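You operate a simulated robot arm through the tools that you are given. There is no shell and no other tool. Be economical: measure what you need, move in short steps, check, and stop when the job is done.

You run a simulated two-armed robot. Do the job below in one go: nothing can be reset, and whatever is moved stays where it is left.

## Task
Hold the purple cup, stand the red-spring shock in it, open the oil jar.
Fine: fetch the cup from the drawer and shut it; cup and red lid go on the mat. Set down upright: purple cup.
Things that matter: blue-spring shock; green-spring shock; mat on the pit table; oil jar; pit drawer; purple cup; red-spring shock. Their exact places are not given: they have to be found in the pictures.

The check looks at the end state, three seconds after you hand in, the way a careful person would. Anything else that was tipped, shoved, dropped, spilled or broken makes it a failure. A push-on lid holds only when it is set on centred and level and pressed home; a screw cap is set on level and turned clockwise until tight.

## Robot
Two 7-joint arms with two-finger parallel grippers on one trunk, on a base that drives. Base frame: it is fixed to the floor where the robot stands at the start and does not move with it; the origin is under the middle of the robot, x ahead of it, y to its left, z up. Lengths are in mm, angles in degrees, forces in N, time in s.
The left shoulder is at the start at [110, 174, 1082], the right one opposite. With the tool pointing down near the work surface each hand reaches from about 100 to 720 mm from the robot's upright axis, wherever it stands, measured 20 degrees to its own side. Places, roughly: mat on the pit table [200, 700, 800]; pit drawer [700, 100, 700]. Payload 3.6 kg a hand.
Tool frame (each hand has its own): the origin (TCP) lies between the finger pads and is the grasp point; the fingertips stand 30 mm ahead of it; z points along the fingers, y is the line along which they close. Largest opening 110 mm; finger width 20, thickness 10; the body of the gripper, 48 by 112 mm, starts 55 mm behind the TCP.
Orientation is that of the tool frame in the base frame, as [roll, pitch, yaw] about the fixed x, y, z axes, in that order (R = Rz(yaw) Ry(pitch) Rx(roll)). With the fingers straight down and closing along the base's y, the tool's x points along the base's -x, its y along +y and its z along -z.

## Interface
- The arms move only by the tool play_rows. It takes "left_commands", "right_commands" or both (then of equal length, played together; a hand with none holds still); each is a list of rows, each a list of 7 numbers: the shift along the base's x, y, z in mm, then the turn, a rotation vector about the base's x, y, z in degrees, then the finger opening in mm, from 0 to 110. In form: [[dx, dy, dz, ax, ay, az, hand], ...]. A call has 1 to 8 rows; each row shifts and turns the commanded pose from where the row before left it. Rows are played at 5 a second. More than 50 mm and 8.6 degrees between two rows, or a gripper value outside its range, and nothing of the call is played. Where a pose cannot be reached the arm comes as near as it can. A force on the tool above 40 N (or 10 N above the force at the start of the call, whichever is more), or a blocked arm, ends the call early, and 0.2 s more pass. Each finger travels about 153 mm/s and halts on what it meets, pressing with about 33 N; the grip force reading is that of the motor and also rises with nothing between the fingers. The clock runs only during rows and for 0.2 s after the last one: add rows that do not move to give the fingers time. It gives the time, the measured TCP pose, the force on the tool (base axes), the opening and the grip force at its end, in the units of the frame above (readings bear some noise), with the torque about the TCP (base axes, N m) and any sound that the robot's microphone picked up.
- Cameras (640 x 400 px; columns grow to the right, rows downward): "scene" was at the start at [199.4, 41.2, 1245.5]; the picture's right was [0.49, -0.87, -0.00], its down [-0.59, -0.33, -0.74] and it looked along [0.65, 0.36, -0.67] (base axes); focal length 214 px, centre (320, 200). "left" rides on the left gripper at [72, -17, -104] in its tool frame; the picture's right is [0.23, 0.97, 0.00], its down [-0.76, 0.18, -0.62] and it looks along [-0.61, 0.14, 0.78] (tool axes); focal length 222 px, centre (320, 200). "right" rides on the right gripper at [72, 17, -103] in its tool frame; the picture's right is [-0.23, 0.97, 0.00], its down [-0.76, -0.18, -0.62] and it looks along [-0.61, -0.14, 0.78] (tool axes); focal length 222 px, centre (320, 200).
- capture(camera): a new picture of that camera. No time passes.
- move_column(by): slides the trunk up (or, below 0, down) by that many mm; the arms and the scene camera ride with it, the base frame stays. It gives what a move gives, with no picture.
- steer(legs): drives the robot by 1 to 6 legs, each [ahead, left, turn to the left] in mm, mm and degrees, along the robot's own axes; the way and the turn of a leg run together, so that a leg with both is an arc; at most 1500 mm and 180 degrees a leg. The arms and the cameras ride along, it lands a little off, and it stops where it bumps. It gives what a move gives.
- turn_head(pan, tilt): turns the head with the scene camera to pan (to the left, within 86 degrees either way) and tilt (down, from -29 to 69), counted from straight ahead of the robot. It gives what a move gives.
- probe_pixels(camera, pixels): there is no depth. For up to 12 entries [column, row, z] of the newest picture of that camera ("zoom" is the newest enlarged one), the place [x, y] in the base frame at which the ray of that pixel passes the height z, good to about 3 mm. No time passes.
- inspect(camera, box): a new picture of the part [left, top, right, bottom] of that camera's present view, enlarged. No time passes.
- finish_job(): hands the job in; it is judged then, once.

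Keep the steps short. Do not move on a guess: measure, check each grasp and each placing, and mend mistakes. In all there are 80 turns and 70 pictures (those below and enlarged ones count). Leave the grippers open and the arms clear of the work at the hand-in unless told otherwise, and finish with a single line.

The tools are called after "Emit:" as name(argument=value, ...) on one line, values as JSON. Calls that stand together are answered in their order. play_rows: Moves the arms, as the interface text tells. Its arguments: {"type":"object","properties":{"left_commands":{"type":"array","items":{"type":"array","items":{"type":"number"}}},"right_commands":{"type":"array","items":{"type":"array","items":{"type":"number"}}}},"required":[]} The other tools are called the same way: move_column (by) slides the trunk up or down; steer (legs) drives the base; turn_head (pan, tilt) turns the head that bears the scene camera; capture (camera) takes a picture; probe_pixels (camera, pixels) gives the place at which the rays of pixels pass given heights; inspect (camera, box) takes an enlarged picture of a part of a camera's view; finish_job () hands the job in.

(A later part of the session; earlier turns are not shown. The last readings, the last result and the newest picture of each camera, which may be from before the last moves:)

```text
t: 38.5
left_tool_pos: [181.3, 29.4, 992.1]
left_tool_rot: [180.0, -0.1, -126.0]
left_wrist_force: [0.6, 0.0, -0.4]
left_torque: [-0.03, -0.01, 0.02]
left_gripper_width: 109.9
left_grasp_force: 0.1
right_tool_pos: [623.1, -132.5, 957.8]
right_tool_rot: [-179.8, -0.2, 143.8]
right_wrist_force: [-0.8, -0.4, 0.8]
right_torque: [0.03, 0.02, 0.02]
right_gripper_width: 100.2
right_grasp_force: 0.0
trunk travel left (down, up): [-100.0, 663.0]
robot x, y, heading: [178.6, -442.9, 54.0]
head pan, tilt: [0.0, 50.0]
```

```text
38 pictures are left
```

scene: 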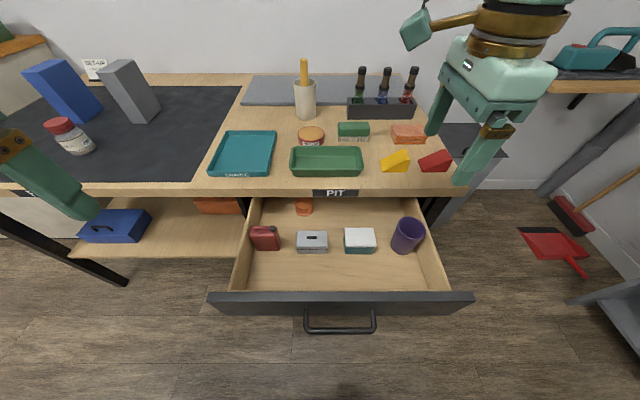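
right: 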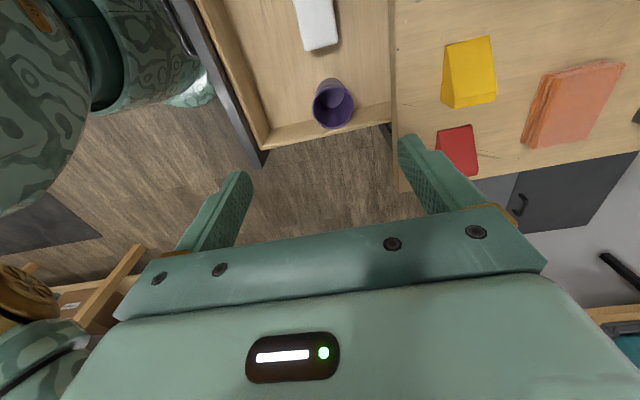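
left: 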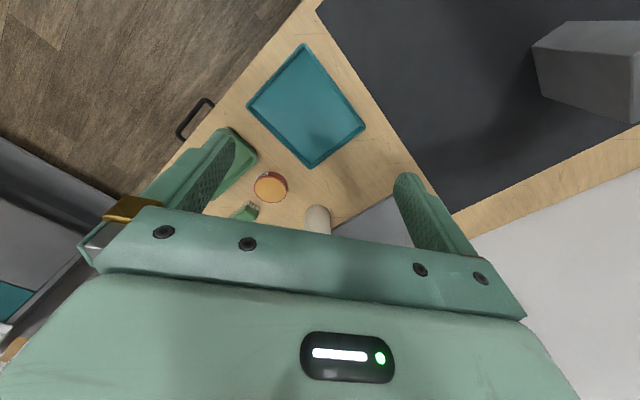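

Measuring the cup rim from both cameras.

Emit:
probe_pixels(camera="right", pixels=[[333, 103, 740], [333, 103, 720], [333, 103, 700], [314, 105, 730], [353, 100, 730], [330, 127, 650], [394, 165, 780]])

Emit:
probe_pixels(camera="scene", pixels=[[410, 228, 740], [410, 228, 720], [410, 228, 700], [393, 228, 730], [425, 230, 730], [405, 253, 650], [405, 253, 635], [440, 260, 720], [385, 106, 780]])

Emit:
inspect(camera="right", box=[270, 40, 430, 140])

```text
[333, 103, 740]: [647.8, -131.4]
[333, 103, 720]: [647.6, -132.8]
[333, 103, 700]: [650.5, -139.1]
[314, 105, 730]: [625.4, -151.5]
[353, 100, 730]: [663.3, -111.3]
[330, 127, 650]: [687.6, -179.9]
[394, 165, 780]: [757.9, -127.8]
```

```text
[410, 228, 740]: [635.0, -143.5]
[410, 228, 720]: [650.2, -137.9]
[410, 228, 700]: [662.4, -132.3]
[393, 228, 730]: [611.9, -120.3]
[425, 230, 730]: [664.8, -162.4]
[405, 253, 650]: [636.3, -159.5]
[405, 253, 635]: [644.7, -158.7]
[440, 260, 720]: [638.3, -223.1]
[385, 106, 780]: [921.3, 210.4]
```

```text
4.00 times, centred on (350, 90) of right
```

zoom: 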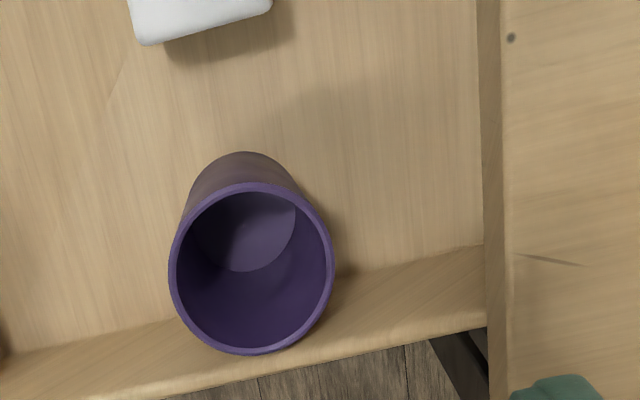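

Rim centre ≈ (650,-137), z≈722. Moving above it with 80 mm opening, down to z 800 first.

Emit:
play_rows(right_commands=[[11.7, -3, -30, 0, 0, 0, 80], [11.7, -3, -40, 0, 0, 0, 80], [0, 0, -45, 0, 0, 0, 80], [0, 0, -43, 0, 0, 0, 80], [0, 0, 0, 0, 0, 0, 80]])

Emit:
capture(camera="right")

Emit:
inspect(camera="scene", box=[360, 120, 520, 270])

```text
t: 39.7
left_tool_pos: [182.1, 28.8, 992.7]
left_tool_rot: [180.0, -0.1, -126.0]
left_wrist_force: [0.1, -0.2, -1.3]
left_torque: [-0.02, 0.01, 0.01]
left_gripper_width: 110.1
left_grasp_force: 0.1
right_tool_pos: [646.4, -140.7, 801.8]
right_tool_rot: [-179.9, -0.1, 143.8]
right_wrist_force: [-0.6, 0.0, -0.2]
right_torque: [0.02, 0.0, -0.02]
right_gripper_width: 79.9
right_grasp_force: 0.1
trunk travel left (down, up): [-100.0, 663.0]
robot x, y, heading: [178.4, -442.9, 54.2]
head pan, tilt: [0.0, 50.0]
```

```text
36 pictures are left
```

right: 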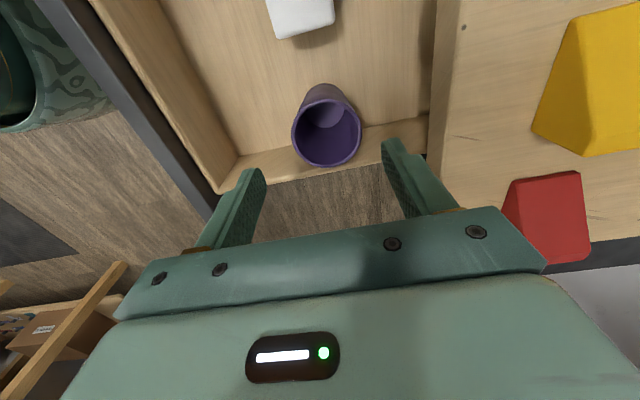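

```text
2.67 times, centred on (440, 195) of scene
```

zoom: 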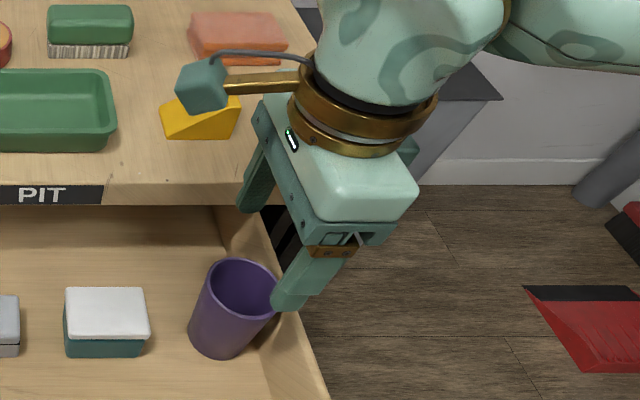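

Emit:
probe_pixels(camera="right", pixels=[[327, 134, 722], [292, 136, 722], [361, 130, 722], [330, 165, 722], [430, 150, 780], [430, 150, 750], [440, 60, 780]])

```text
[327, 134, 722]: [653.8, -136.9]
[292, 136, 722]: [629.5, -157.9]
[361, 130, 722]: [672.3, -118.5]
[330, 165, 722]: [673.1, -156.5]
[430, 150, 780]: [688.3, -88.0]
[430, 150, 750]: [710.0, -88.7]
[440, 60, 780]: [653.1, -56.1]
```

Rim centre (651,-138), the hand is within 4 mm of it and ~9 mm clear of the table edge. Descending to z 697 and closing gently.

Emit:
play_rows(right_commands=[[2, 2, -30, 0, 0, 0, 78], [0, 0, -30, 0, 0, 0, 78], [0, 0, -25, 0, 0, 0, 78], [0, 0, -19, 0, 0, 0, 78], [0, 0, 0, 0, 0, 0, 78]])

Emit:
capture(camera="right")

```text
t: 40.9
left_tool_pos: [180.6, 28.8, 992.1]
left_tool_rot: [-180.0, -0.1, -126.0]
left_wrist_force: [0.0, 0.2, -0.1]
left_torque: [-0.03, 0.04, 0.0]
left_gripper_width: 110.1
left_grasp_force: 0.1
right_tool_pos: [646.6, -136.8, 696.1]
right_tool_rot: [-179.9, -0.2, 143.8]
right_wrist_force: [-0.5, 0.4, 0.3]
right_torque: [0.04, 0.0, -0.01]
right_gripper_width: 77.7
right_grasp_force: 0.1
trunk travel left (down, up): [-100.0, 663.0]
robot x, y, heading: [175.7, -441.8, 54.1]
head pan, tilt: [0.0, 50.0]
```

```text
34 pictures are left
```

right: 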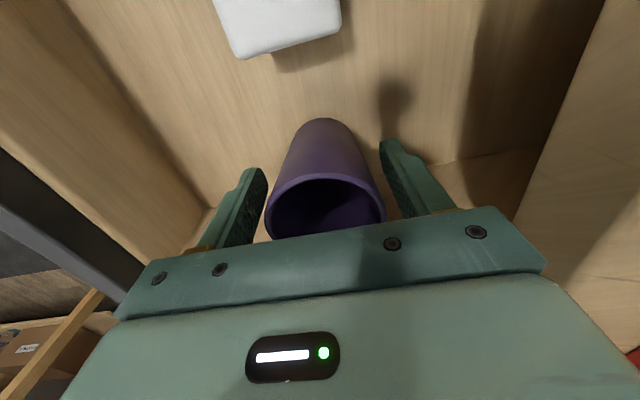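

The cup is between the fingers. Closing.

Emit:
play_rows(right_commands=[[0, 0, 0, 0, 0, 0, 64], [0, 0, 0, 0, 0, 0, 45], [0, 0, 0, 0, 0, 0, 45], [0, 0, 0, 0, 0, 0, 45]])

```text
t: 41.9
left_tool_pos: [181.3, 28.7, 993.6]
left_tool_rot: [179.9, -0.1, -126.0]
left_wrist_force: [-0.3, -0.3, -0.2]
left_torque: [0.0, 0.04, -0.02]
left_gripper_width: 109.9
left_grasp_force: 0.0
right_tool_pos: [647.8, -136.4, 695.3]
right_tool_rot: [-179.9, 0.0, 143.8]
right_wrist_force: [-0.6, -0.5, 0.8]
right_torque: [0.0, 0.01, -0.01]
right_gripper_width: 57.8
right_grasp_force: 32.8
trunk travel left (down, up): [-100.0, 663.0]
robot x, y, heading: [178.2, -441.3, 54.1]
head pan, tilt: [0.0, 50.0]
```

Cup held (57.8 mm, 33 N). Lifting straight up to about z 930.

Emit:
play_rows(right_commands=[[0, 0, 10, 0, 0, 0, 45], [0, 0, 35, 0, 0, 0, 45], [0, 0, 40, 0, 0, 0, 45], [0, 0, 45, 0, 0, 0, 45], [0, 0, 45, 0, 0, 0, 45], [0, 0, 45, 0, 0, 0, 45], [0, 0, 15, 0, 0, 0, 45]])

Emit:
steer(legs=[[-110, 0, 0]])

Emit:
capture(camera="scene")

```text
t: 43.5
left_tool_pos: [180.9, 27.8, 991.0]
left_tool_rot: [180.0, 0.0, -126.0]
left_wrist_force: [0.1, 0.1, 0.0]
left_torque: [-0.03, 0.01, -0.02]
left_gripper_width: 110.0
left_grasp_force: 0.0
right_tool_pos: [648.5, -137.4, 932.9]
right_tool_rot: [-180.0, 0.0, 143.7]
right_wrist_force: [0.1, -0.1, 0.8]
right_torque: [0.02, 0.02, -0.02]
right_gripper_width: 44.6
right_grasp_force: 0.0
trunk travel left (down, up): [-100.0, 663.0]
robot x, y, heading: [180.6, -443.3, 54.0]
head pan, tilt: [0.0, 50.0]
```

```text
t: 44.7
left_tool_pos: [115.6, -62.6, 992.2]
left_tool_rot: [-179.9, 0.0, -126.0]
left_wrist_force: [-0.1, 0.8, 0.5]
left_torque: [0.04, -0.04, -0.05]
left_gripper_width: 110.1
left_grasp_force: 0.0
right_tool_pos: [581.9, -227.1, 932.1]
right_tool_rot: [180.0, 0.0, 143.7]
right_wrist_force: [-0.3, -1.2, 0.8]
right_torque: [0.01, -0.02, -0.01]
right_gripper_width: 44.9
right_grasp_force: 0.0
trunk travel left (down, up): [-100.0, 663.0]
robot x, y, heading: [112.2, -529.7, 53.9]
head pan, tilt: [0.0, 50.0]
```

```text
33 pictures are left
```

scene: 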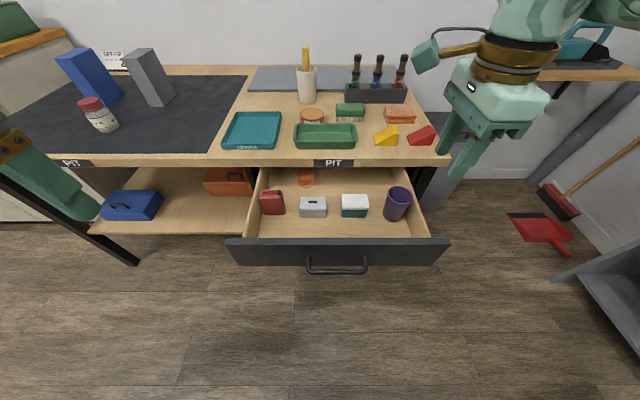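

The cup slipped and stayed in the drawer (397,203). Inspecting it before retrying with a full grip command.

Emit:
inspect(camera="scene", box=[340, 160, 460, 260])

Emit:
probe_pixels(camera="scene", pixels=[[399, 192, 722], [384, 193, 722], [412, 193, 722], [394, 220, 640], [394, 220, 650]])

```text
4.00 times, centred on (400, 210) of scene
```

zoom: 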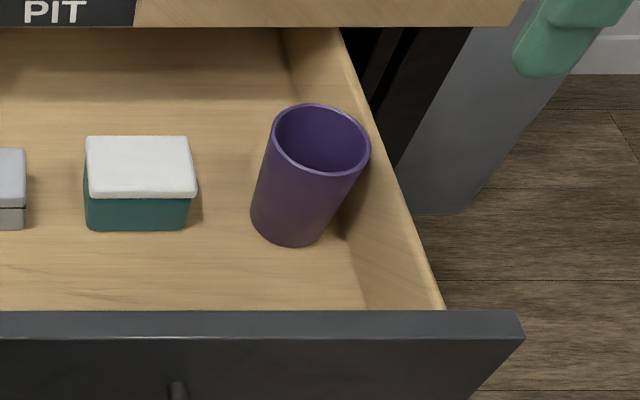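

```text
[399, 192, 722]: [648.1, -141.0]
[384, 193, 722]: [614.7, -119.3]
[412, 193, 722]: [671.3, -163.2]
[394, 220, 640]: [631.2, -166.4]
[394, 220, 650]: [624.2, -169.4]
```

Cup is still upright at about (648,-140). Return and regrip lower with full closing force.

Emit:
steer(legs=[[110, 0, 0]])

Emit:
play_rows(right_commands=[[0, 0, 0, 0, 0, 0, 78], [0, 0, -45, 0, 0, 0, 78], [0, 0, -45, 0, 0, 0, 78], [0, 0, -40, 0, 0, 0, 78], [0, 0, 0, 0, 0, 0, 78]])

Emit:
capture(camera="right")

```text
t: 45.9
left_tool_pos: [181.9, 27.7, 992.4]
left_tool_rot: [179.9, -0.1, -126.1]
left_wrist_force: [0.5, 0.5, 0.5]
left_torque: [-0.02, -0.01, -0.02]
left_gripper_width: 109.9
left_grasp_force: 0.1
right_tool_pos: [647.8, -136.1, 930.6]
right_tool_rot: [-179.8, -0.1, 143.9]
right_wrist_force: [0.0, -0.2, -0.9]
right_torque: [-0.03, 0.01, 0.01]
right_gripper_width: 44.9
right_grasp_force: 0.0
trunk travel left (down, up): [-100.0, 663.0]
robot x, y, heading: [174.8, -441.3, 54.0]
head pan, tilt: [0.0, 50.0]
```

```text
t: 47.1
left_tool_pos: [179.7, 27.5, 993.2]
left_tool_rot: [-180.0, -0.1, -126.0]
left_wrist_force: [-0.1, 0.1, 0.7]
left_torque: [-0.01, -0.02, 0.01]
left_gripper_width: 110.3
left_grasp_force: 0.1
right_tool_pos: [648.4, -136.1, 801.8]
right_tool_rot: [-179.9, 0.0, 143.9]
right_wrist_force: [-0.3, -0.2, -0.4]
right_torque: [0.01, 0.0, -0.02]
right_gripper_width: 78.0
right_grasp_force: 0.2
trunk travel left (down, up): [-100.0, 663.0]
robot x, y, heading: [174.2, -443.4, 54.2]
head pan, tilt: [0.0, 50.0]
```

```text
31 pictures are left
```

right: 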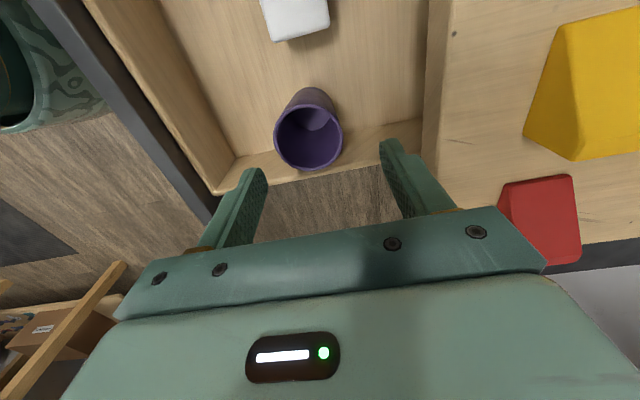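

Emit:
probe_pixels(camera="right", pixels=[[308, 137, 722], [274, 141, 722], [342, 132, 722], [310, 169, 722], [305, 103, 722], [424, 150, 780]])

```text
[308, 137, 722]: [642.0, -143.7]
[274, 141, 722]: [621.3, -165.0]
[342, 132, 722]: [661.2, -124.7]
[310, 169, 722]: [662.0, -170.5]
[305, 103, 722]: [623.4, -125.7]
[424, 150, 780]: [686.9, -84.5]
```

Cup is now 11 mm nearer (centre (642,-146)). Shifting, descending to z 684 and closing fully.

Emit:
play_rows(right_commands=[[-6.5, -9, -20, 0, 0, 0, 80], [0, 0, -35, 0, 0, 0, 80], [0, 0, -35, 0, 0, 0, 80], [0, 0, -28, 0, 0, 0, 80], [0, 0, 0, 0, 0, 0, 80], [0, 0, 0, 0, 0, 0, 66], [0, 0, 0, 0, 0, 0, 30], [0, 0, 0, 0, 0, 0, 0]])

Emit:
play_rows(right_commands=[[0, 0, 0, 0, 0, 0, 0], [0, 0, 0, 0, 0, 0, 0], [0, 0, 8, 0, 0, 0, 0], [0, 0, 12, 0, 0, 0, 0], [0, 0, 10, 0, 0, 0, 0]])

Emit:
capture(camera="right")

```text
t: 48.9
left_tool_pos: [180.7, 27.5, 991.5]
left_tool_rot: [-180.0, -0.1, -125.9]
left_wrist_force: [0.6, 0.3, -0.6]
left_torque: [0.0, -0.02, 0.0]
left_gripper_width: 110.1
left_grasp_force: 0.0
right_tool_pos: [640.2, -146.8, 682.3]
right_tool_rot: [-180.0, 0.1, 143.9]
right_wrist_force: [-0.3, 0.0, -0.2]
right_torque: [0.01, -0.04, 0.01]
right_gripper_width: 57.3
right_grasp_force: 33.4
trunk travel left (down, up): [-100.0, 663.0]
robot x, y, heading: [179.0, -442.5, 54.2]
head pan, tilt: [0.0, 50.0]
```

```text
t: 50.1
left_tool_pos: [179.9, 27.4, 993.1]
left_tool_rot: [180.0, -0.2, -126.0]
left_wrist_force: [-0.3, -0.2, 0.1]
left_torque: [0.0, -0.01, 0.0]
left_gripper_width: 109.6
left_grasp_force: 0.0
right_tool_pos: [639.0, -145.7, 713.5]
right_tool_rot: [-179.9, -0.1, 143.9]
right_wrist_force: [0.7, -0.2, -0.5]
right_torque: [0.0, -0.01, 0.01]
right_gripper_width: 57.6
right_grasp_force: 33.0
trunk travel left (down, up): [-100.0, 663.0]
robot x, y, heading: [177.2, -446.6, 54.1]
head pan, tilt: [0.0, 50.0]
```

```text
30 pictures are left
```

right: 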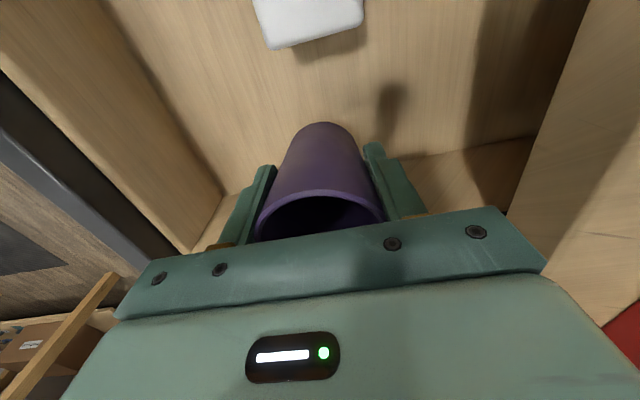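

Still holding 57.6 mm after 31 mm. Lifting further and checking.

Emit:
play_rows(right_commands=[[0, 0, 20, 0, 0, 0, 0], [0, 0, 25, 0, 0, 0, 0], [0, 0, 25, 0, 0, 0, 0], [0, 0, 25, 0, 0, 0, 0]])

Emit:
capture(camera="right")

```text
t: 51.1
left_tool_pos: [179.8, 26.7, 992.6]
left_tool_rot: [-180.0, -0.1, -125.9]
left_wrist_force: [-0.8, 0.0, -0.2]
left_torque: [0.0, 0.02, 0.01]
left_gripper_width: 109.7
left_grasp_force: 0.0
right_tool_pos: [639.7, -145.9, 807.5]
right_tool_rot: [-179.9, 0.1, 143.9]
right_wrist_force: [0.2, -0.9, -0.1]
right_torque: [-0.04, 0.0, -0.01]
right_gripper_width: 57.5
right_grasp_force: 32.7
trunk travel left (down, up): [-100.0, 663.0]
robot x, y, heading: [179.6, -440.9, 54.2]
head pan, tilt: [0.0, 50.0]
```

```text
29 pictures are left
```

right: 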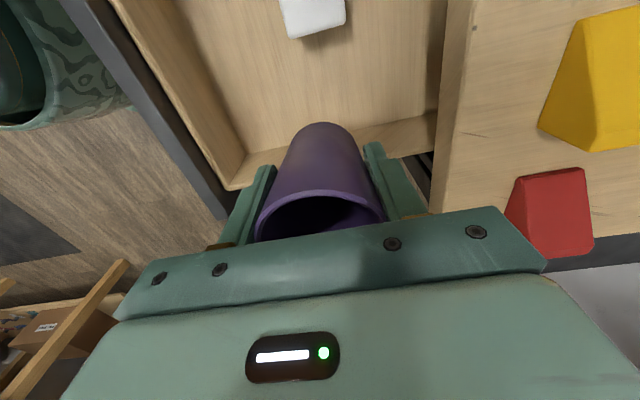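

Cup securely lifted. Raise further, back off 110, and bring the closed left hand tilted forward in front of the drawer face.

Emit:
play_rows(right_commands=[[0, 0, 40, 0, 0, 0, 0], [0, 0, 45, 0, 0, 0, 0], [0, 0, 40, 0, 0, 0, 0]])

Emit:
steer(legs=[[-110, 0, 0]])

Emit:
play_rows(left_commands=[[24.7, -8.7, -30, 6.05, -4.44, 0, 20], [24.7, -8.7, -30, 6.05, -4.44, 0, 0], [24.7, -8.7, -30, 6.05, -4.44, 0, 0], [24.7, -8.7, -30, 6.05, -4.44, 0, 0], [24.7, -8.7, -30, 6.05, -4.44, 0, 0], [24.7, -8.7, -30, 6.05, -4.44, 0, 0], [24.7, -8.7, -30, 0, 0, 0, 0], [24.7, -8.7, -30, 0, 0, 0, 0]])

Emit:
capture(camera="scene")

```text
t: 51.9
left_tool_pos: [179.2, 26.8, 992.6]
left_tool_rot: [-179.9, -0.1, -126.0]
left_wrist_force: [0.1, 0.4, 0.4]
left_torque: [0.0, 0.0, -0.03]
left_gripper_width: 109.9
left_grasp_force: 0.1
right_tool_pos: [641.9, -145.5, 935.1]
right_tool_rot: [-179.9, 0.0, 144.0]
right_wrist_force: [-0.5, -0.4, 0.7]
right_torque: [-0.05, -0.01, 0.01]
right_gripper_width: 57.6
right_grasp_force: 33.2
trunk travel left (down, up): [-100.0, 663.0]
robot x, y, heading: [180.4, -443.6, 54.0]
head pan, tilt: [0.0, 50.0]
```

```text
t: 53.1
left_tool_pos: [115.5, -59.7, 993.3]
left_tool_rot: [-179.9, 0.0, -125.9]
left_wrist_force: [-1.0, -0.4, 0.4]
left_torque: [0.02, -0.03, -0.02]
left_gripper_width: 109.9
left_grasp_force: 0.0
right_tool_pos: [576.5, -233.3, 935.7]
right_tool_rot: [-179.9, -0.1, 143.9]
right_wrist_force: [-0.2, -0.1, 0.1]
right_torque: [0.01, 0.0, -0.01]
right_gripper_width: 57.3
right_grasp_force: 33.3
trunk travel left (down, up): [-100.0, 663.0]
robot x, y, heading: [112.8, -531.7, 53.9]
head pan, tilt: [0.0, 50.0]
```

```text
t: 54.9
left_tool_pos: [369.6, -90.9, 781.8]
left_tool_rot: [-179.6, 45.0, -125.8]
left_wrist_force: [-0.2, 0.8, -0.5]
left_torque: [0.02, 0.02, -0.01]
left_gripper_width: 0.0
left_grasp_force: 32.5
left hand out of reach, approached as far as the arm can: row 2, 3, 4, 5
right_tool_pos: [578.3, -231.3, 933.4]
right_tool_rot: [-179.9, 0.0, 143.9]
right_wrist_force: [0.3, -0.2, -0.9]
right_torque: [0.02, 0.04, -0.01]
right_gripper_width: 57.8
right_grasp_force: 32.8
trunk travel left (down, up): [-100.0, 663.0]
robot x, y, heading: [115.4, -530.7, 53.9]
head pan, tilt: [0.0, 50.0]
```

```text
28 pictures are left
```

scene: 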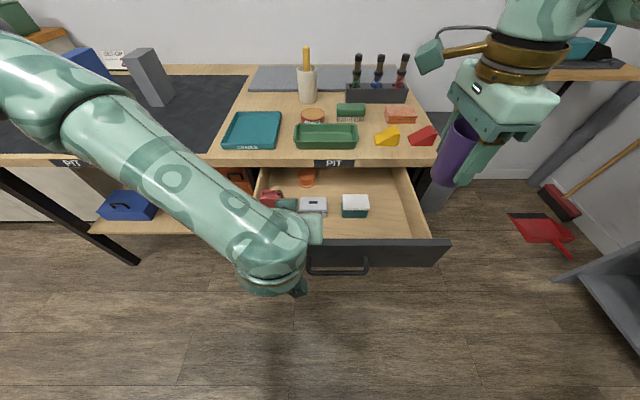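

Left hand ended above the drawer front (v≈145, z 782). Move back 70 first, then down 74.

Emit:
play_rows(left_commands=[[-20.7, -28, 0, 0, 0, 0, 0], [-20.7, -28, 0, 0, 0, 0, 0], [0, 0, -37, 0, 0, 0, 0], [0, 0, -37, 0, 0, 0, 0], [0, 0, 0, 0, 0, 0, 0]])

Emit:
capture(camera="left")

```text
t: 56.1
left_tool_pos: [326.9, -146.9, 707.2]
left_tool_rot: [-179.6, 44.9, -125.8]
left_wrist_force: [-0.7, -0.2, -0.5]
left_torque: [-0.02, 0.0, 0.0]
left_gripper_width: 0.0
left_grasp_force: 32.9
right_tool_pos: [579.0, -232.3, 933.4]
right_tool_rot: [-179.8, -0.1, 144.0]
right_wrist_force: [0.9, 0.1, 0.2]
right_torque: [-0.01, -0.01, 0.03]
right_gripper_width: 57.7
right_grasp_force: 33.1
trunk travel left (down, up): [-100.0, 663.0]
robot x, y, heading: [111.9, -529.3, 54.1]
head pan, tilt: [0.0, 50.0]
```

```text
27 pictures are left
```

left: 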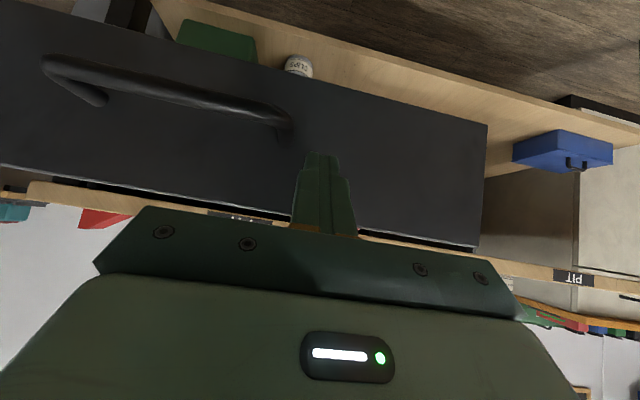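

Fingertips face the drawer front just left of the handle. Pushing by driving forward 235, then checking.

Emit:
steer(legs=[[235, 0, 0]])

Emit:
capture(camera="scene")

```text
t: 57.9
left_tool_pos: [467.4, 45.6, 708.0]
left_tool_rot: [-179.5, 44.9, -125.8]
left_wrist_force: [-0.5, 0.2, -0.1]
left_torque: [0.05, 0.03, -0.02]
left_gripper_width: 0.0
left_grasp_force: 33.2
right_tool_pos: [718.6, -38.9, 933.4]
right_tool_rot: [-179.9, 0.0, 143.9]
right_wrist_force: [0.9, 0.3, -0.7]
right_torque: [-0.03, 0.01, 0.01]
right_gripper_width: 57.5
right_grasp_force: 33.0
trunk travel left (down, up): [-100.0, 663.0]
robot x, y, heading: [253.6, -336.9, 54.0]
head pan, tilt: [0.0, 50.0]
```

```text
26 pictures are left
```

scene: 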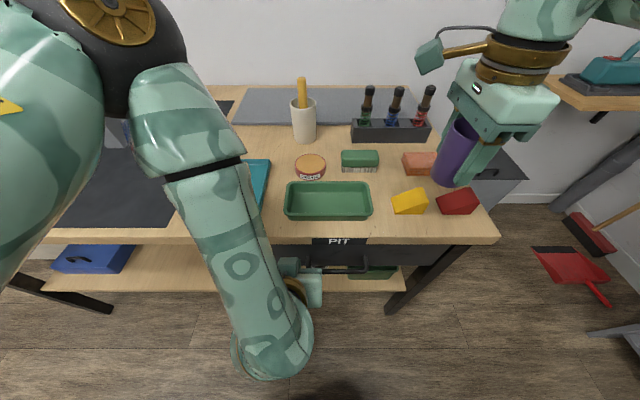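

Nearly shut; push until it bumps.

Emit:
steer(legs=[[45, 0, 0]])

Emit:
inspect(camera="scene", box=[200, 200, 440, 330])

```text
t: 58.7
left_tool_pos: [478.9, 58.8, 707.4]
left_tool_rot: [-179.8, 43.6, -126.8]
left_wrist_force: [-3.6, -3.6, 0.6]
left_torque: [-0.02, 0.01, 0.02]
left_gripper_width: 0.0
left_grasp_force: 33.3
right_tool_pos: [734.6, -17.8, 933.8]
right_tool_rot: [-179.8, 0.0, 143.9]
right_wrist_force: [0.7, -1.3, -1.0]
right_torque: [0.02, 0.01, -0.03]
right_gripper_width: 57.5
right_grasp_force: 33.2
trunk travel left (down, up): [-100.0, 663.0]
robot x, y, heading: [271.8, -314.6, 53.9]
head pan, tilt: [0.0, 50.0]
stopped in leg 1: the force on the tool passed its limit at 134 N (the readings are from after the stop); the commanded pose is now the measured one
```

```text
2.67 times, centred on (320, 265) of scene
```

zoom: 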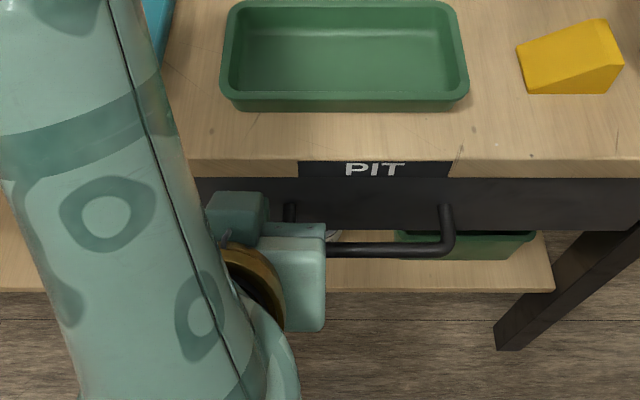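

The drawer hit its stop. Backing off, raising the left hand and the trunk, then viewing the drawer and rack.

Emit:
steer(legs=[[-150, 0, 0]])

Emit:
play_rows(left_commands=[[-20, 15, 40, 0, 0, 0, 60], [-20, 15, 40, 0, 0, 0, 100], [-20, 15, 40, 0, 0, 0, 100], [-20, 15, 40, 0, 0, 0, 100]])

Emit:
move_column(by=100)

Emit:
capture(camera="scene")

```text
t: 60.1
left_tool_pos: [391.9, -63.0, 706.7]
left_tool_rot: [-179.7, 43.7, -127.1]
left_wrist_force: [-0.5, 0.0, 0.0]
left_torque: [-0.02, 0.01, -0.03]
left_gripper_width: 0.1
left_grasp_force: 33.3
right_tool_pos: [647.5, -141.8, 934.2]
right_tool_rot: [-179.9, 0.0, 143.7]
right_wrist_force: [0.1, 0.3, 0.5]
right_torque: [-0.01, 0.0, 0.04]
right_gripper_width: 57.2
right_grasp_force: 32.8
trunk travel left (down, up): [-100.0, 663.0]
robot x, y, heading: [183.6, -436.1, 53.9]
head pan, tilt: [0.0, 50.0]
```

```text
t: 61.1
left_tool_pos: [386.9, 15.4, 851.2]
left_tool_rot: [-179.9, 43.6, -127.0]
left_wrist_force: [-0.6, 0.1, 0.1]
left_torque: [0.01, 0.04, 0.01]
left_gripper_width: 100.1
left_grasp_force: 0.1
left hand out of reach, approached as far as the arm can: row 1, 2, 3, 4
right_tool_pos: [646.3, -141.0, 934.4]
right_tool_rot: [-179.9, 0.0, 143.7]
right_wrist_force: [-0.5, 0.9, -0.1]
right_torque: [-0.05, -0.01, -0.01]
right_gripper_width: 57.5
right_grasp_force: 32.7
trunk travel left (down, up): [-100.0, 663.0]
robot x, y, heading: [180.3, -436.1, 53.5]
head pan, tilt: [0.0, 50.0]
```

```text
t: 62.4
left_tool_pos: [390.0, 14.4, 952.7]
left_tool_rot: [-179.9, 43.6, -127.1]
left_wrist_force: [-0.5, 0.3, 0.1]
left_torque: [-0.04, -0.03, 0.01]
left_gripper_width: 99.9
left_grasp_force: 0.2
right_tool_pos: [647.1, -140.1, 1032.6]
right_tool_rot: [-179.8, 0.0, 143.8]
right_wrist_force: [0.5, -0.1, -0.5]
right_torque: [0.0, 0.03, 0.01]
right_gripper_width: 57.5
right_grasp_force: 32.2
trunk travel left (down, up): [-200.0, 563.0]
robot x, y, heading: [180.1, -438.8, 53.8]
head pan, tilt: [0.0, 50.0]
```

```text
24 pictures are left
```

scene: 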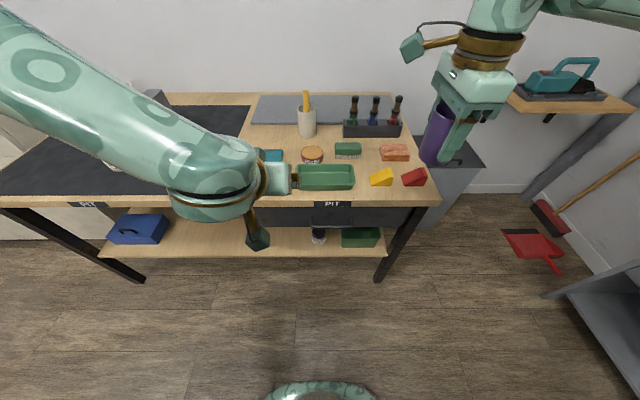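

Drawer looks shut. Driving left 575 and forward 145 to bring the cup over the mat, then looking.

Emit:
probe_pixels(camera="scene", pixels=[[331, 225, 668], [398, 99, 880], [396, 117, 830], [396, 125, 800], [345, 137, 780], [400, 137, 780]])

Emit:
steer(legs=[[0, 575, 0], [145, 0, 0]])

Emit:
capture(camera="scene")

Emit:
capture(camera="right")

```text
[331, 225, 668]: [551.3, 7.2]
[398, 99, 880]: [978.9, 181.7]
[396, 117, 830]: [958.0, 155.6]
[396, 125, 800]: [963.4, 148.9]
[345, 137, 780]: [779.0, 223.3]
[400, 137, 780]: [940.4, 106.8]
```

```text
t: 66.7
left_tool_pos: [9.0, 471.1, 951.7]
left_tool_rot: [-179.8, 43.6, -126.7]
left_wrist_force: [0.3, -1.2, 0.3]
left_torque: [-0.01, 0.01, -0.01]
left_gripper_width: 99.9
left_grasp_force: 0.1
right_tool_pos: [268.2, 317.3, 1033.0]
right_tool_rot: [-179.8, 0.0, 144.1]
right_wrist_force: [-0.1, 0.2, 0.8]
right_torque: [-0.03, 0.03, 0.01]
right_gripper_width: 57.7
right_grasp_force: 33.1
trunk travel left (down, up): [-200.0, 563.0]
robot x, y, heading: [-193.5, 15.7, 53.9]
head pan, tilt: [0.0, 50.0]
```

```text
23 pictures are left
```

scene: 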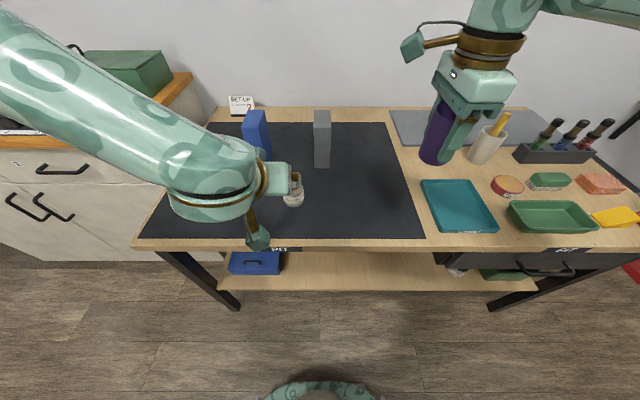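

```text
22 pictures are left
```

right: 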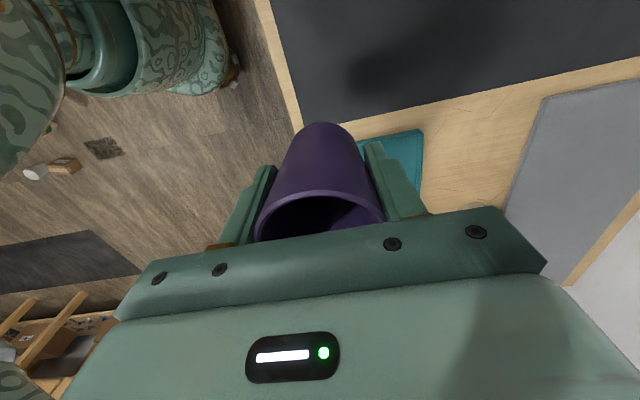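

Measuring the mat corner and jar from here.

Emit:
probe_pixels(camera="scene", pixels=[[425, 238, 781], [386, 123, 781], [136, 239, 781], [294, 207, 781], [284, 203, 781], [305, 200, 781], [325, 168, 781], [315, 165, 781], [267, 160, 781]])

Emit:
inspect(camera="scene", box=[230, 130, 350, 220])

```text
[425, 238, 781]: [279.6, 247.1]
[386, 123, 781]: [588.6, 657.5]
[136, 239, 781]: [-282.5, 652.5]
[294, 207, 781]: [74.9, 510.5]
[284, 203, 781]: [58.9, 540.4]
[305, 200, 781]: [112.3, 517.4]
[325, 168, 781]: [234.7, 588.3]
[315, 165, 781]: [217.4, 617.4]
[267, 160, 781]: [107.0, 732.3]
```

```text
4.44 times, centred on (290, 175) of scene
```

zoom: 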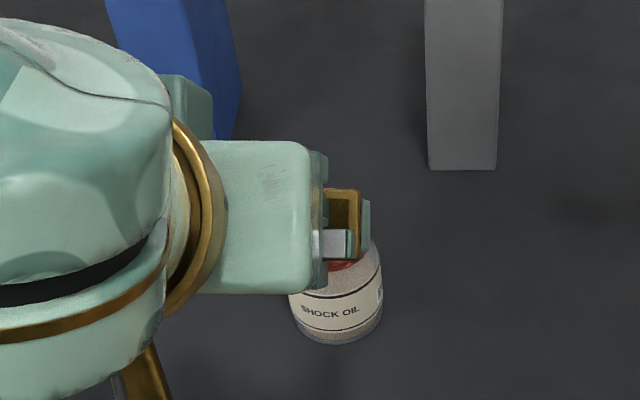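

Mat spans u −614…80, v 362…878 at z≈781; jar at u≈−243, v≈482. Lower the cup onto u≈10, v≈450.

Emit:
play_rows(right_commands=[[3.4, 20, -30, 0, 0, 0, 0], [3.4, 20, -40, 0, 0, 0, 0], [0, 0, -45, 0, 0, 0, 0], [0, 0, -45, 0, 0, 0, 0], [0, 0, -28, 0, 0, 0, 0], [0, 0, -7, 0, 0, 0, 0], [0, 0, -4, 0, 0, 0, 0], [0, 0, 0, 0, 0, 0, 0]])

Emit:
inspect(camera="scene", box=[340, 130, 480, 230])

```text
t: 68.5
left_tool_pos: [8.5, 470.8, 952.9]
left_tool_rot: [-179.8, 43.8, -126.8]
left_wrist_force: [-0.6, -0.1, -0.7]
left_torque: [0.0, 0.01, 0.0]
left_gripper_width: 99.9
left_grasp_force: 0.1
right_tool_pos: [273.3, 356.7, 834.0]
right_tool_rot: [-179.8, -0.1, 144.0]
right_wrist_force: [0.3, 0.3, -1.0]
right_torque: [-0.02, 0.03, -0.03]
right_gripper_width: 57.7
right_grasp_force: 33.0
trunk travel left (down, up): [-200.0, 563.0]
robot x, y, heading: [-194.6, 20.0, 54.0]
head pan, tilt: [0.0, 50.0]
```

```text
4.00 times, centred on (410, 180) of scene
```

zoom: 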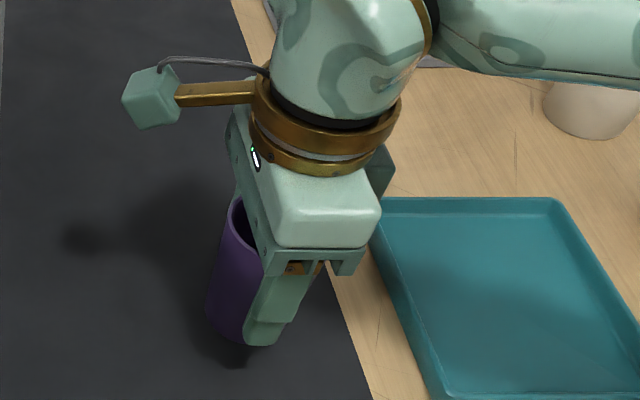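

Still above the mat; lowering in 2 mm steps, watching force.

Emit:
play_rows(right_commands=[[0, 0, -2, 0, 0, 0, 0], [0, 0, -2, 0, 0, 0, 0], [0, 0, -2, 0, 0, 0, 0], [0, 0, -1, 0, 0, 0, 0]])

Emit:
play_rows(right_commands=[[0, 0, -1, 0, 0, 0, 0], [0, 0, -1, 0, 0, 0, 0], [0, 0, -1, 0, 0, 0, 0], [0, 0, 0, 0, 0, 0, 0]])

```text
t: 69.5
left_tool_pos: [9.2, 468.5, 952.4]
left_tool_rot: [-179.8, 43.7, -126.7]
left_wrist_force: [-0.1, -0.6, -0.2]
left_torque: [-0.02, -0.01, 0.01]
left_gripper_width: 99.8
left_grasp_force: 0.1
right_tool_pos: [274.6, 357.0, 827.4]
right_tool_rot: [-179.9, 0.0, 144.0]
right_wrist_force: [0.2, -0.9, -1.3]
right_torque: [-0.04, -0.01, 0.0]
right_gripper_width: 57.7
right_grasp_force: 32.9
trunk travel left (down, up): [-200.0, 563.0]
robot x, y, heading: [-194.2, 18.8, 53.9]
head pan, tilt: [0.0, 50.0]
```

```text
t: 70.5
left_tool_pos: [8.0, 469.4, 953.7]
left_tool_rot: [-179.8, 43.8, -126.7]
left_wrist_force: [0.3, 0.0, -0.4]
left_torque: [-0.02, 0.01, 0.02]
left_gripper_width: 100.1
left_grasp_force: 0.1
right_tool_pos: [274.0, 356.8, 824.7]
right_tool_rot: [-179.9, 0.0, 144.0]
right_wrist_force: [-0.5, -0.2, -0.1]
right_torque: [0.0, 0.03, 0.0]
right_gripper_width: 57.4
right_grasp_force: 32.5
trunk travel left (down, up): [-200.0, 563.0]
robot x, y, heading: [-197.5, 16.7, 54.0]
head pan, tilt: [0.0, 50.0]
```

Emit:
play_rows(right_commands=[[0, 0, -1.5, 0, 0, 0, 0], [0, 0, -1.5, 0, 0, 0, 0], [0, 0, -1.5, 0, 0, 0, 0], [0, 0, 0, 0, 0, 0, 0]])

Emit:
play_rows(right_commands=[[0, 0, -1, 0, 0, 0, 0], [0, 0, -1, 0, 0, 0, 0], [0, 0, -1, 0, 0, 0, 0], [0, 0, 0, 0, 0, 0, 0]])

Emit:
inspect(camera="scene", box=[340, 130, 480, 230])

```text
t: 71.5
left_tool_pos: [8.6, 469.6, 952.5]
left_tool_rot: [-179.7, 43.7, -126.7]
left_wrist_force: [-0.1, 0.7, 0.5]
left_torque: [-0.01, -0.01, 0.0]
left_gripper_width: 100.0
left_grasp_force: 0.0
right_tool_pos: [273.8, 357.2, 820.0]
right_tool_rot: [-179.8, -0.1, 144.1]
right_wrist_force: [0.2, -0.4, 0.0]
right_torque: [0.03, 0.02, 0.0]
right_gripper_width: 57.4
right_grasp_force: 33.2
trunk travel left (down, up): [-200.0, 563.0]
robot x, y, heading: [-195.0, 18.5, 54.3]
head pan, tilt: [0.0, 50.0]
```

```text
t: 72.5
left_tool_pos: [7.6, 469.2, 953.1]
left_tool_rot: [-179.8, 43.7, -126.7]
left_wrist_force: [0.2, -0.1, 0.5]
left_torque: [0.02, -0.03, 0.03]
left_gripper_width: 99.9
left_grasp_force: 0.1
right_tool_pos: [274.7, 358.3, 815.7]
right_tool_rot: [-180.0, 0.0, 144.0]
right_wrist_force: [0.2, 0.0, -0.3]
right_torque: [0.02, 0.01, 0.01]
right_gripper_width: 57.6
right_grasp_force: 33.0
trunk travel left (down, up): [-200.0, 563.0]
robot x, y, heading: [-195.8, 14.7, 54.0]
head pan, tilt: [0.0, 50.0]
```

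```text
4.00 times, centred on (410, 180) of scene
```

zoom: 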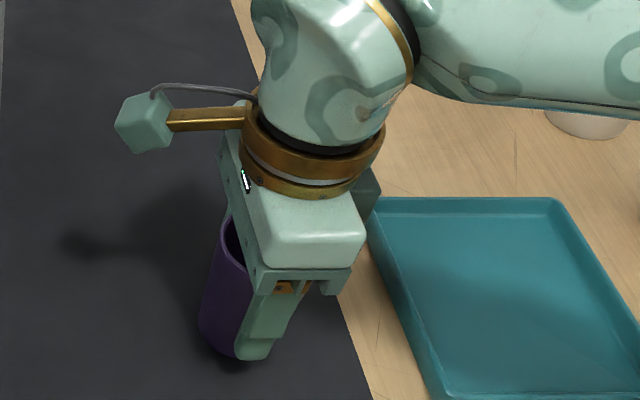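

Emit:
play_rows(right_commands=[[0, 0, -1, 0, 0, 0, 0], [0, 0, -1, 0, 0, 0, 0], [0, 0, 0, 0, 0, 0, 0]])

Emit:
play_rows(right_commands=[[0, 0, -1, 0, 0, 0, 0], [0, 0, -1, 0, 0, 0, 0], [0, 0, 0, 0, 0, 0, 0]])

```text
t: 73.2
left_tool_pos: [8.5, 469.5, 953.3]
left_tool_rot: [-179.8, 43.7, -126.7]
left_wrist_force: [0.6, -0.1, -0.2]
left_torque: [0.02, 0.01, -0.01]
left_gripper_width: 100.1
left_grasp_force: 0.1
right_tool_pos: [274.2, 357.0, 815.1]
right_tool_rot: [-179.9, 0.0, 144.2]
right_wrist_force: [-0.2, -0.2, -1.0]
right_torque: [0.0, -0.02, 0.04]
right_gripper_width: 57.6
right_grasp_force: 33.1
trunk travel left (down, up): [-200.0, 563.0]
robot x, y, heading: [-197.4, 16.8, 54.2]
head pan, tilt: [0.0, 50.0]
```

```text
t: 74.0
left_tool_pos: [8.6, 469.7, 953.4]
left_tool_rot: [-179.8, 43.7, -126.7]
left_wrist_force: [-0.5, -0.3, -1.0]
left_torque: [-0.02, 0.0, 0.02]
left_gripper_width: 99.8
left_grasp_force: 0.1
right_tool_pos: [275.3, 355.6, 813.6]
right_tool_rot: [-179.9, 0.0, 144.2]
right_wrist_force: [-0.5, -0.1, -0.2]
right_torque: [0.01, 0.0, 0.0]
right_gripper_width: 57.5
right_grasp_force: 33.0
trunk travel left (down, up): [-200.0, 563.0]
robot x, y, heading: [-195.4, 16.7, 54.2]
head pan, tilt: [0.0, 50.0]
```

Emit:
play_rows(right_commands=[[0, 0, -1, 0, 0, 0, 0], [0, 0, -1, 0, 0, 0, 0], [0, 0, -1, 0, 0, 0, 0], [0, 0, 0, 0, 0, 0, 0]])

Emit:
play_rows(right_commands=[[0, 0, -1, 0, 0, 0, 0], [0, 0, -1, 0, 0, 0, 0], [0, 0, 0, 0, 0, 0, 0]])

Emit:
inspect(camera="scene", box=[370, 180, 430, 230])

```text
t: 75.0
left_tool_pos: [8.3, 469.2, 954.1]
left_tool_rot: [-179.8, 43.7, -126.8]
left_wrist_force: [-0.2, 0.1, 0.5]
left_torque: [0.0, -0.02, 0.0]
left_gripper_width: 100.1
left_grasp_force: 0.0
right_tool_pos: [273.8, 356.8, 811.3]
right_tool_rot: [-179.9, 0.0, 143.9]
right_wrist_force: [1.3, -1.0, 7.3]
right_torque: [-0.2, 0.05, 0.03]
right_gripper_width: 57.7
right_grasp_force: 32.8
trunk travel left (down, up): [-200.0, 563.0]
robot x, y, heading: [-196.8, 16.5, 54.3]
head pan, tilt: [0.0, 50.0]
```

```text
t: 75.8
left_tool_pos: [8.7, 468.4, 954.1]
left_tool_rot: [-179.7, 43.8, -126.8]
left_wrist_force: [0.3, -0.9, -0.4]
left_torque: [0.01, -0.01, -0.02]
left_gripper_width: 99.8
left_grasp_force: 0.1
right_tool_pos: [273.8, 357.2, 810.1]
right_tool_rot: [179.8, -0.1, 144.1]
right_wrist_force: [4.6, 4.1, 22.3]
right_torque: [-0.19, -0.01, 0.04]
right_gripper_width: 57.4
right_grasp_force: 33.3
trunk travel left (down, up): [-200.0, 563.0]
robot x, y, heading: [-195.1, 16.1, 54.3]
head pan, tilt: [0.0, 50.0]
```

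```text
8.00 times, centred on (400, 205) of scene
```

zoom: 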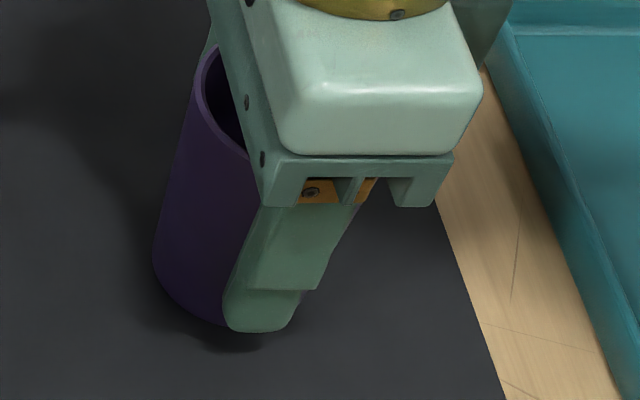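

Contact at TCP z≈811. Ease up 1 mm, open, and rise clear.

Emit:
play_rows(right_commands=[[0, 0, 1, 0, 0, 0, 0], [0, 0, 0.5, 0, 0, 0, 56], [0, 0, 0, 0, 0, 0, 60], [0, 0, 0, 0, 0, 0, 70], [0, 0, 0, 0, 0, 0, 84], [0, 0, 20, 0, 0, 0, 84], [0, 0, 40, 0, 0, 0, 84], [0, 0, 45, 0, 0, 0, 84]])

Emit:
play_rows(right_commands=[[0, 0, 45, 0, 0, 0, 84], [0, 0, 45, 0, 0, 0, 84], [0, 0, 20, 0, 0, 0, 84], [0, 0, 0, 0, 0, 0, 84]])

Emit:
capture(camera="scene")

```text
t: 77.7
left_tool_pos: [7.8, 470.4, 953.4]
left_tool_rot: [-179.9, 43.7, -126.7]
left_wrist_force: [-0.3, -0.1, 0.1]
left_torque: [-0.01, -0.02, -0.02]
left_gripper_width: 100.0
left_grasp_force: 0.1
right_tool_pos: [274.7, 356.0, 915.3]
right_tool_rot: [-179.7, -0.1, 144.0]
right_wrist_force: [-0.6, -0.3, -0.3]
right_torque: [0.0, 0.0, -0.02]
right_gripper_width: 83.8
right_grasp_force: 0.0
trunk travel left (down, up): [-200.0, 563.0]
robot x, y, heading: [-195.2, 18.7, 54.0]
head pan, tilt: [0.0, 50.0]
```

```text
t: 78.7
left_tool_pos: [8.1, 470.3, 952.5]
left_tool_rot: [-179.9, 43.8, -126.8]
left_wrist_force: [-1.0, -0.3, -0.3]
left_torque: [-0.01, -0.02, -0.01]
left_gripper_width: 100.0
left_grasp_force: 0.2
right_tool_pos: [274.7, 356.0, 1025.8]
right_tool_rot: [-179.9, 0.0, 144.1]
right_wrist_force: [-0.1, 0.3, 0.2]
right_torque: [0.0, -0.01, 0.0]
right_gripper_width: 84.0
right_grasp_force: 0.1
trunk travel left (down, up): [-200.0, 563.0]
robot x, y, heading: [-198.3, 16.7, 54.0]
head pan, tilt: [0.0, 50.0]
```

```text
17 pictures are left
```

scene: 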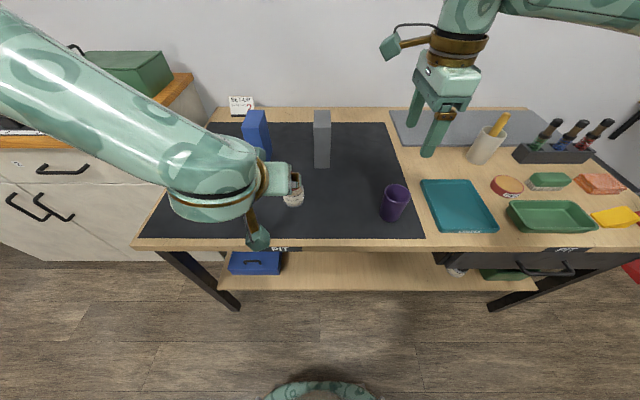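

The cup stands upright on the mat. Next the jar: shift the robot 75 left, move the left hand aside, and bring the right hand above the jar while turning its yaw so the fingers close along the table edge.

Emit:
steer(legs=[[0, 75, 0]])

Emit:
play_rows(left_commands=[[-24, 18, 0, 0, 0, 0, 100], [-24, 18, 0, 0, 0, 0, 100], [0, 0, 0, 0, 0, 0, 100], [0, 0, 0, 0, 0, 0, 100], [0, 0, 0, 0, 0, 0, 100], [0, 0, 0, 0, 0, 0, 100], [0, 0, 0, 0, 0, 0, 100], [0, 0, 0, 0, 0, 0, 100]], right_commands=[[-16, 16, 0, 0, 0, 7.5, 84], [-16, 16, 0, 0, 0, 7.5, 84], [-16, 16, 0, 0, 0, 7.5, 84], [-16, 16, 0, 0, 0, 7.5, 84], [-16, 16, 0, 0, 0, 7.5, 84], [-16, 16, 0, 0, 0, 7.5, 84], [-16, 16, 0, 0, 0, 7.5, 84], [-16, 16, 0, 0, 0, 7.5, 84]])

Emit:
capture(camera="right")

```text
t: 79.7
left_tool_pos: [-52.3, 514.3, 953.2]
left_tool_rot: [-179.8, 43.7, -126.7]
left_wrist_force: [0.5, -0.3, 0.5]
left_torque: [0.0, 0.0, -0.04]
left_gripper_width: 99.9
left_grasp_force: 0.1
right_tool_pos: [213.5, 400.1, 1024.8]
right_tool_rot: [-179.9, 0.1, 144.1]
right_wrist_force: [-1.1, -0.2, -0.2]
right_torque: [0.0, 0.02, -0.02]
right_gripper_width: 84.1
right_grasp_force: 0.0
trunk travel left (down, up): [-200.0, 563.0]
robot x, y, heading: [-256.3, 60.6, 53.9]
head pan, tilt: [0.0, 50.0]
```

```text
t: 81.5
left_tool_pos: [-98.3, 548.9, 953.0]
left_tool_rot: [-179.7, 43.7, -126.7]
left_wrist_force: [0.0, 0.0, 0.2]
left_torque: [-0.01, 0.01, 0.01]
left_gripper_width: 100.0
left_grasp_force: 0.1
right_tool_pos: [86.7, 529.7, 1024.4]
right_tool_rot: [-179.9, 0.0, -155.9]
right_wrist_force: [-0.4, 0.5, -0.8]
right_torque: [0.01, -0.04, 0.01]
right_gripper_width: 83.9
right_grasp_force: 0.0
trunk travel left (down, up): [-200.0, 563.0]
robot x, y, heading: [-255.0, 59.0, 54.4]
head pan, tilt: [0.0, 50.0]
```

```text
16 pictures are left
```

right: 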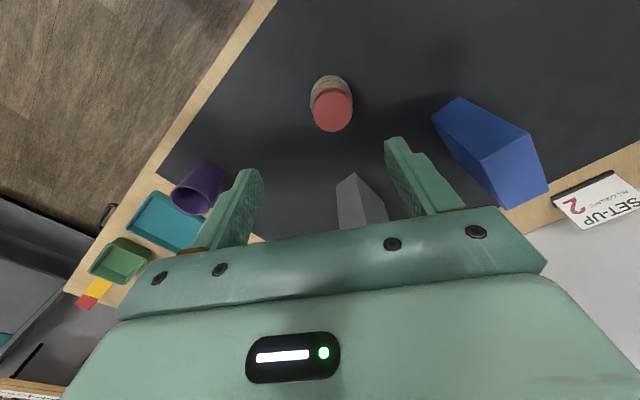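

Emit:
probe_pixels(camera="right", pixels=[[333, 109, 870], [333, 109, 860], [333, 109, 850], [314, 110, 860], [353, 110, 860], [332, 131, 860], [332, 131, 850], [331, 76, 781], [311, 92, 790], [351, 90, 790], [204, 176, 862], [187, 205, 862]])

```text
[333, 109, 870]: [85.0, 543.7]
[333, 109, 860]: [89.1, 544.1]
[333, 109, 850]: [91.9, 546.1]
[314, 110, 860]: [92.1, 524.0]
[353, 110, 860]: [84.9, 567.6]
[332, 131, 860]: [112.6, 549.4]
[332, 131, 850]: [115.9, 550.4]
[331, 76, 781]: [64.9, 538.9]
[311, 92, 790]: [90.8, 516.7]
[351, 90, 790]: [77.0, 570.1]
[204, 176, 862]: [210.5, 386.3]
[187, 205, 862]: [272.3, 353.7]
```

Right camera puts the lid at about (88,542); scene suggested ~12 mm nearer. Go lower over it and look again.

Emit:
play_rows(right_commands=[[1, 5, -30, 0, 0, 0, 84], [0, 5, -35, 0, 0, 0, 84], [0, 0, -28, 0, 0, 0, 84], [0, 0, 0, 0, 0, 0, 84]])

Emit:
capture(camera="right")

```text
t: 82.5
left_tool_pos: [-98.1, 547.2, 953.2]
left_tool_rot: [-179.8, 43.7, -126.7]
left_wrist_force: [1.1, -0.6, 0.1]
left_torque: [0.01, 0.02, 0.0]
left_gripper_width: 100.1
left_grasp_force: 0.1
right_tool_pos: [87.0, 538.5, 931.4]
right_tool_rot: [180.0, 0.0, -155.9]
right_wrist_force: [0.2, -1.1, -0.6]
right_torque: [-0.02, 0.02, 0.0]
right_gripper_width: 83.9
right_grasp_force: 0.0
trunk travel left (down, up): [-200.0, 563.0]
robot x, y, heading: [-258.6, 60.1, 54.1]
head pan, tilt: [0.0, 50.0]
```

```text
15 pictures are left
```

right: 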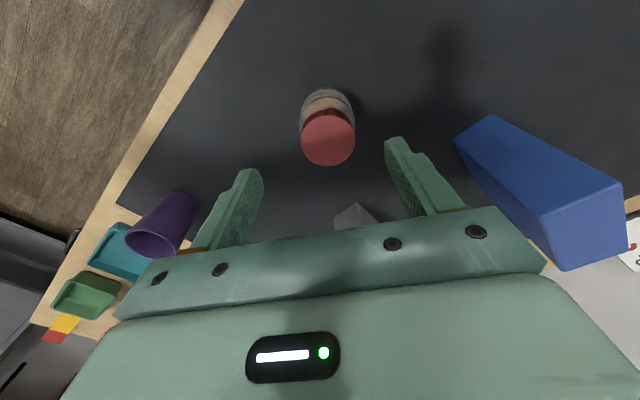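

Emit:
probe_pixels(camera="right", pixels=[[328, 138, 870], [328, 138, 860], [328, 138, 850], [301, 136, 860], [355, 134, 860], [328, 165, 860], [327, 110, 860], [300, 112, 800], [353, 108, 800], [326, 90, 781], [325, 88, 800]])

```text
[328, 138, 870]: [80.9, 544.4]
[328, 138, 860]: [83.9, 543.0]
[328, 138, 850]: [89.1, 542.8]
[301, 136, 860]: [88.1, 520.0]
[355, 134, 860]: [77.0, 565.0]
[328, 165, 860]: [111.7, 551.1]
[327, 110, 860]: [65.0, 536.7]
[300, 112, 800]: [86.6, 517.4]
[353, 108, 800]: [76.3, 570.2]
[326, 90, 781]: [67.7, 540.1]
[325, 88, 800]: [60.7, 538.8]
```

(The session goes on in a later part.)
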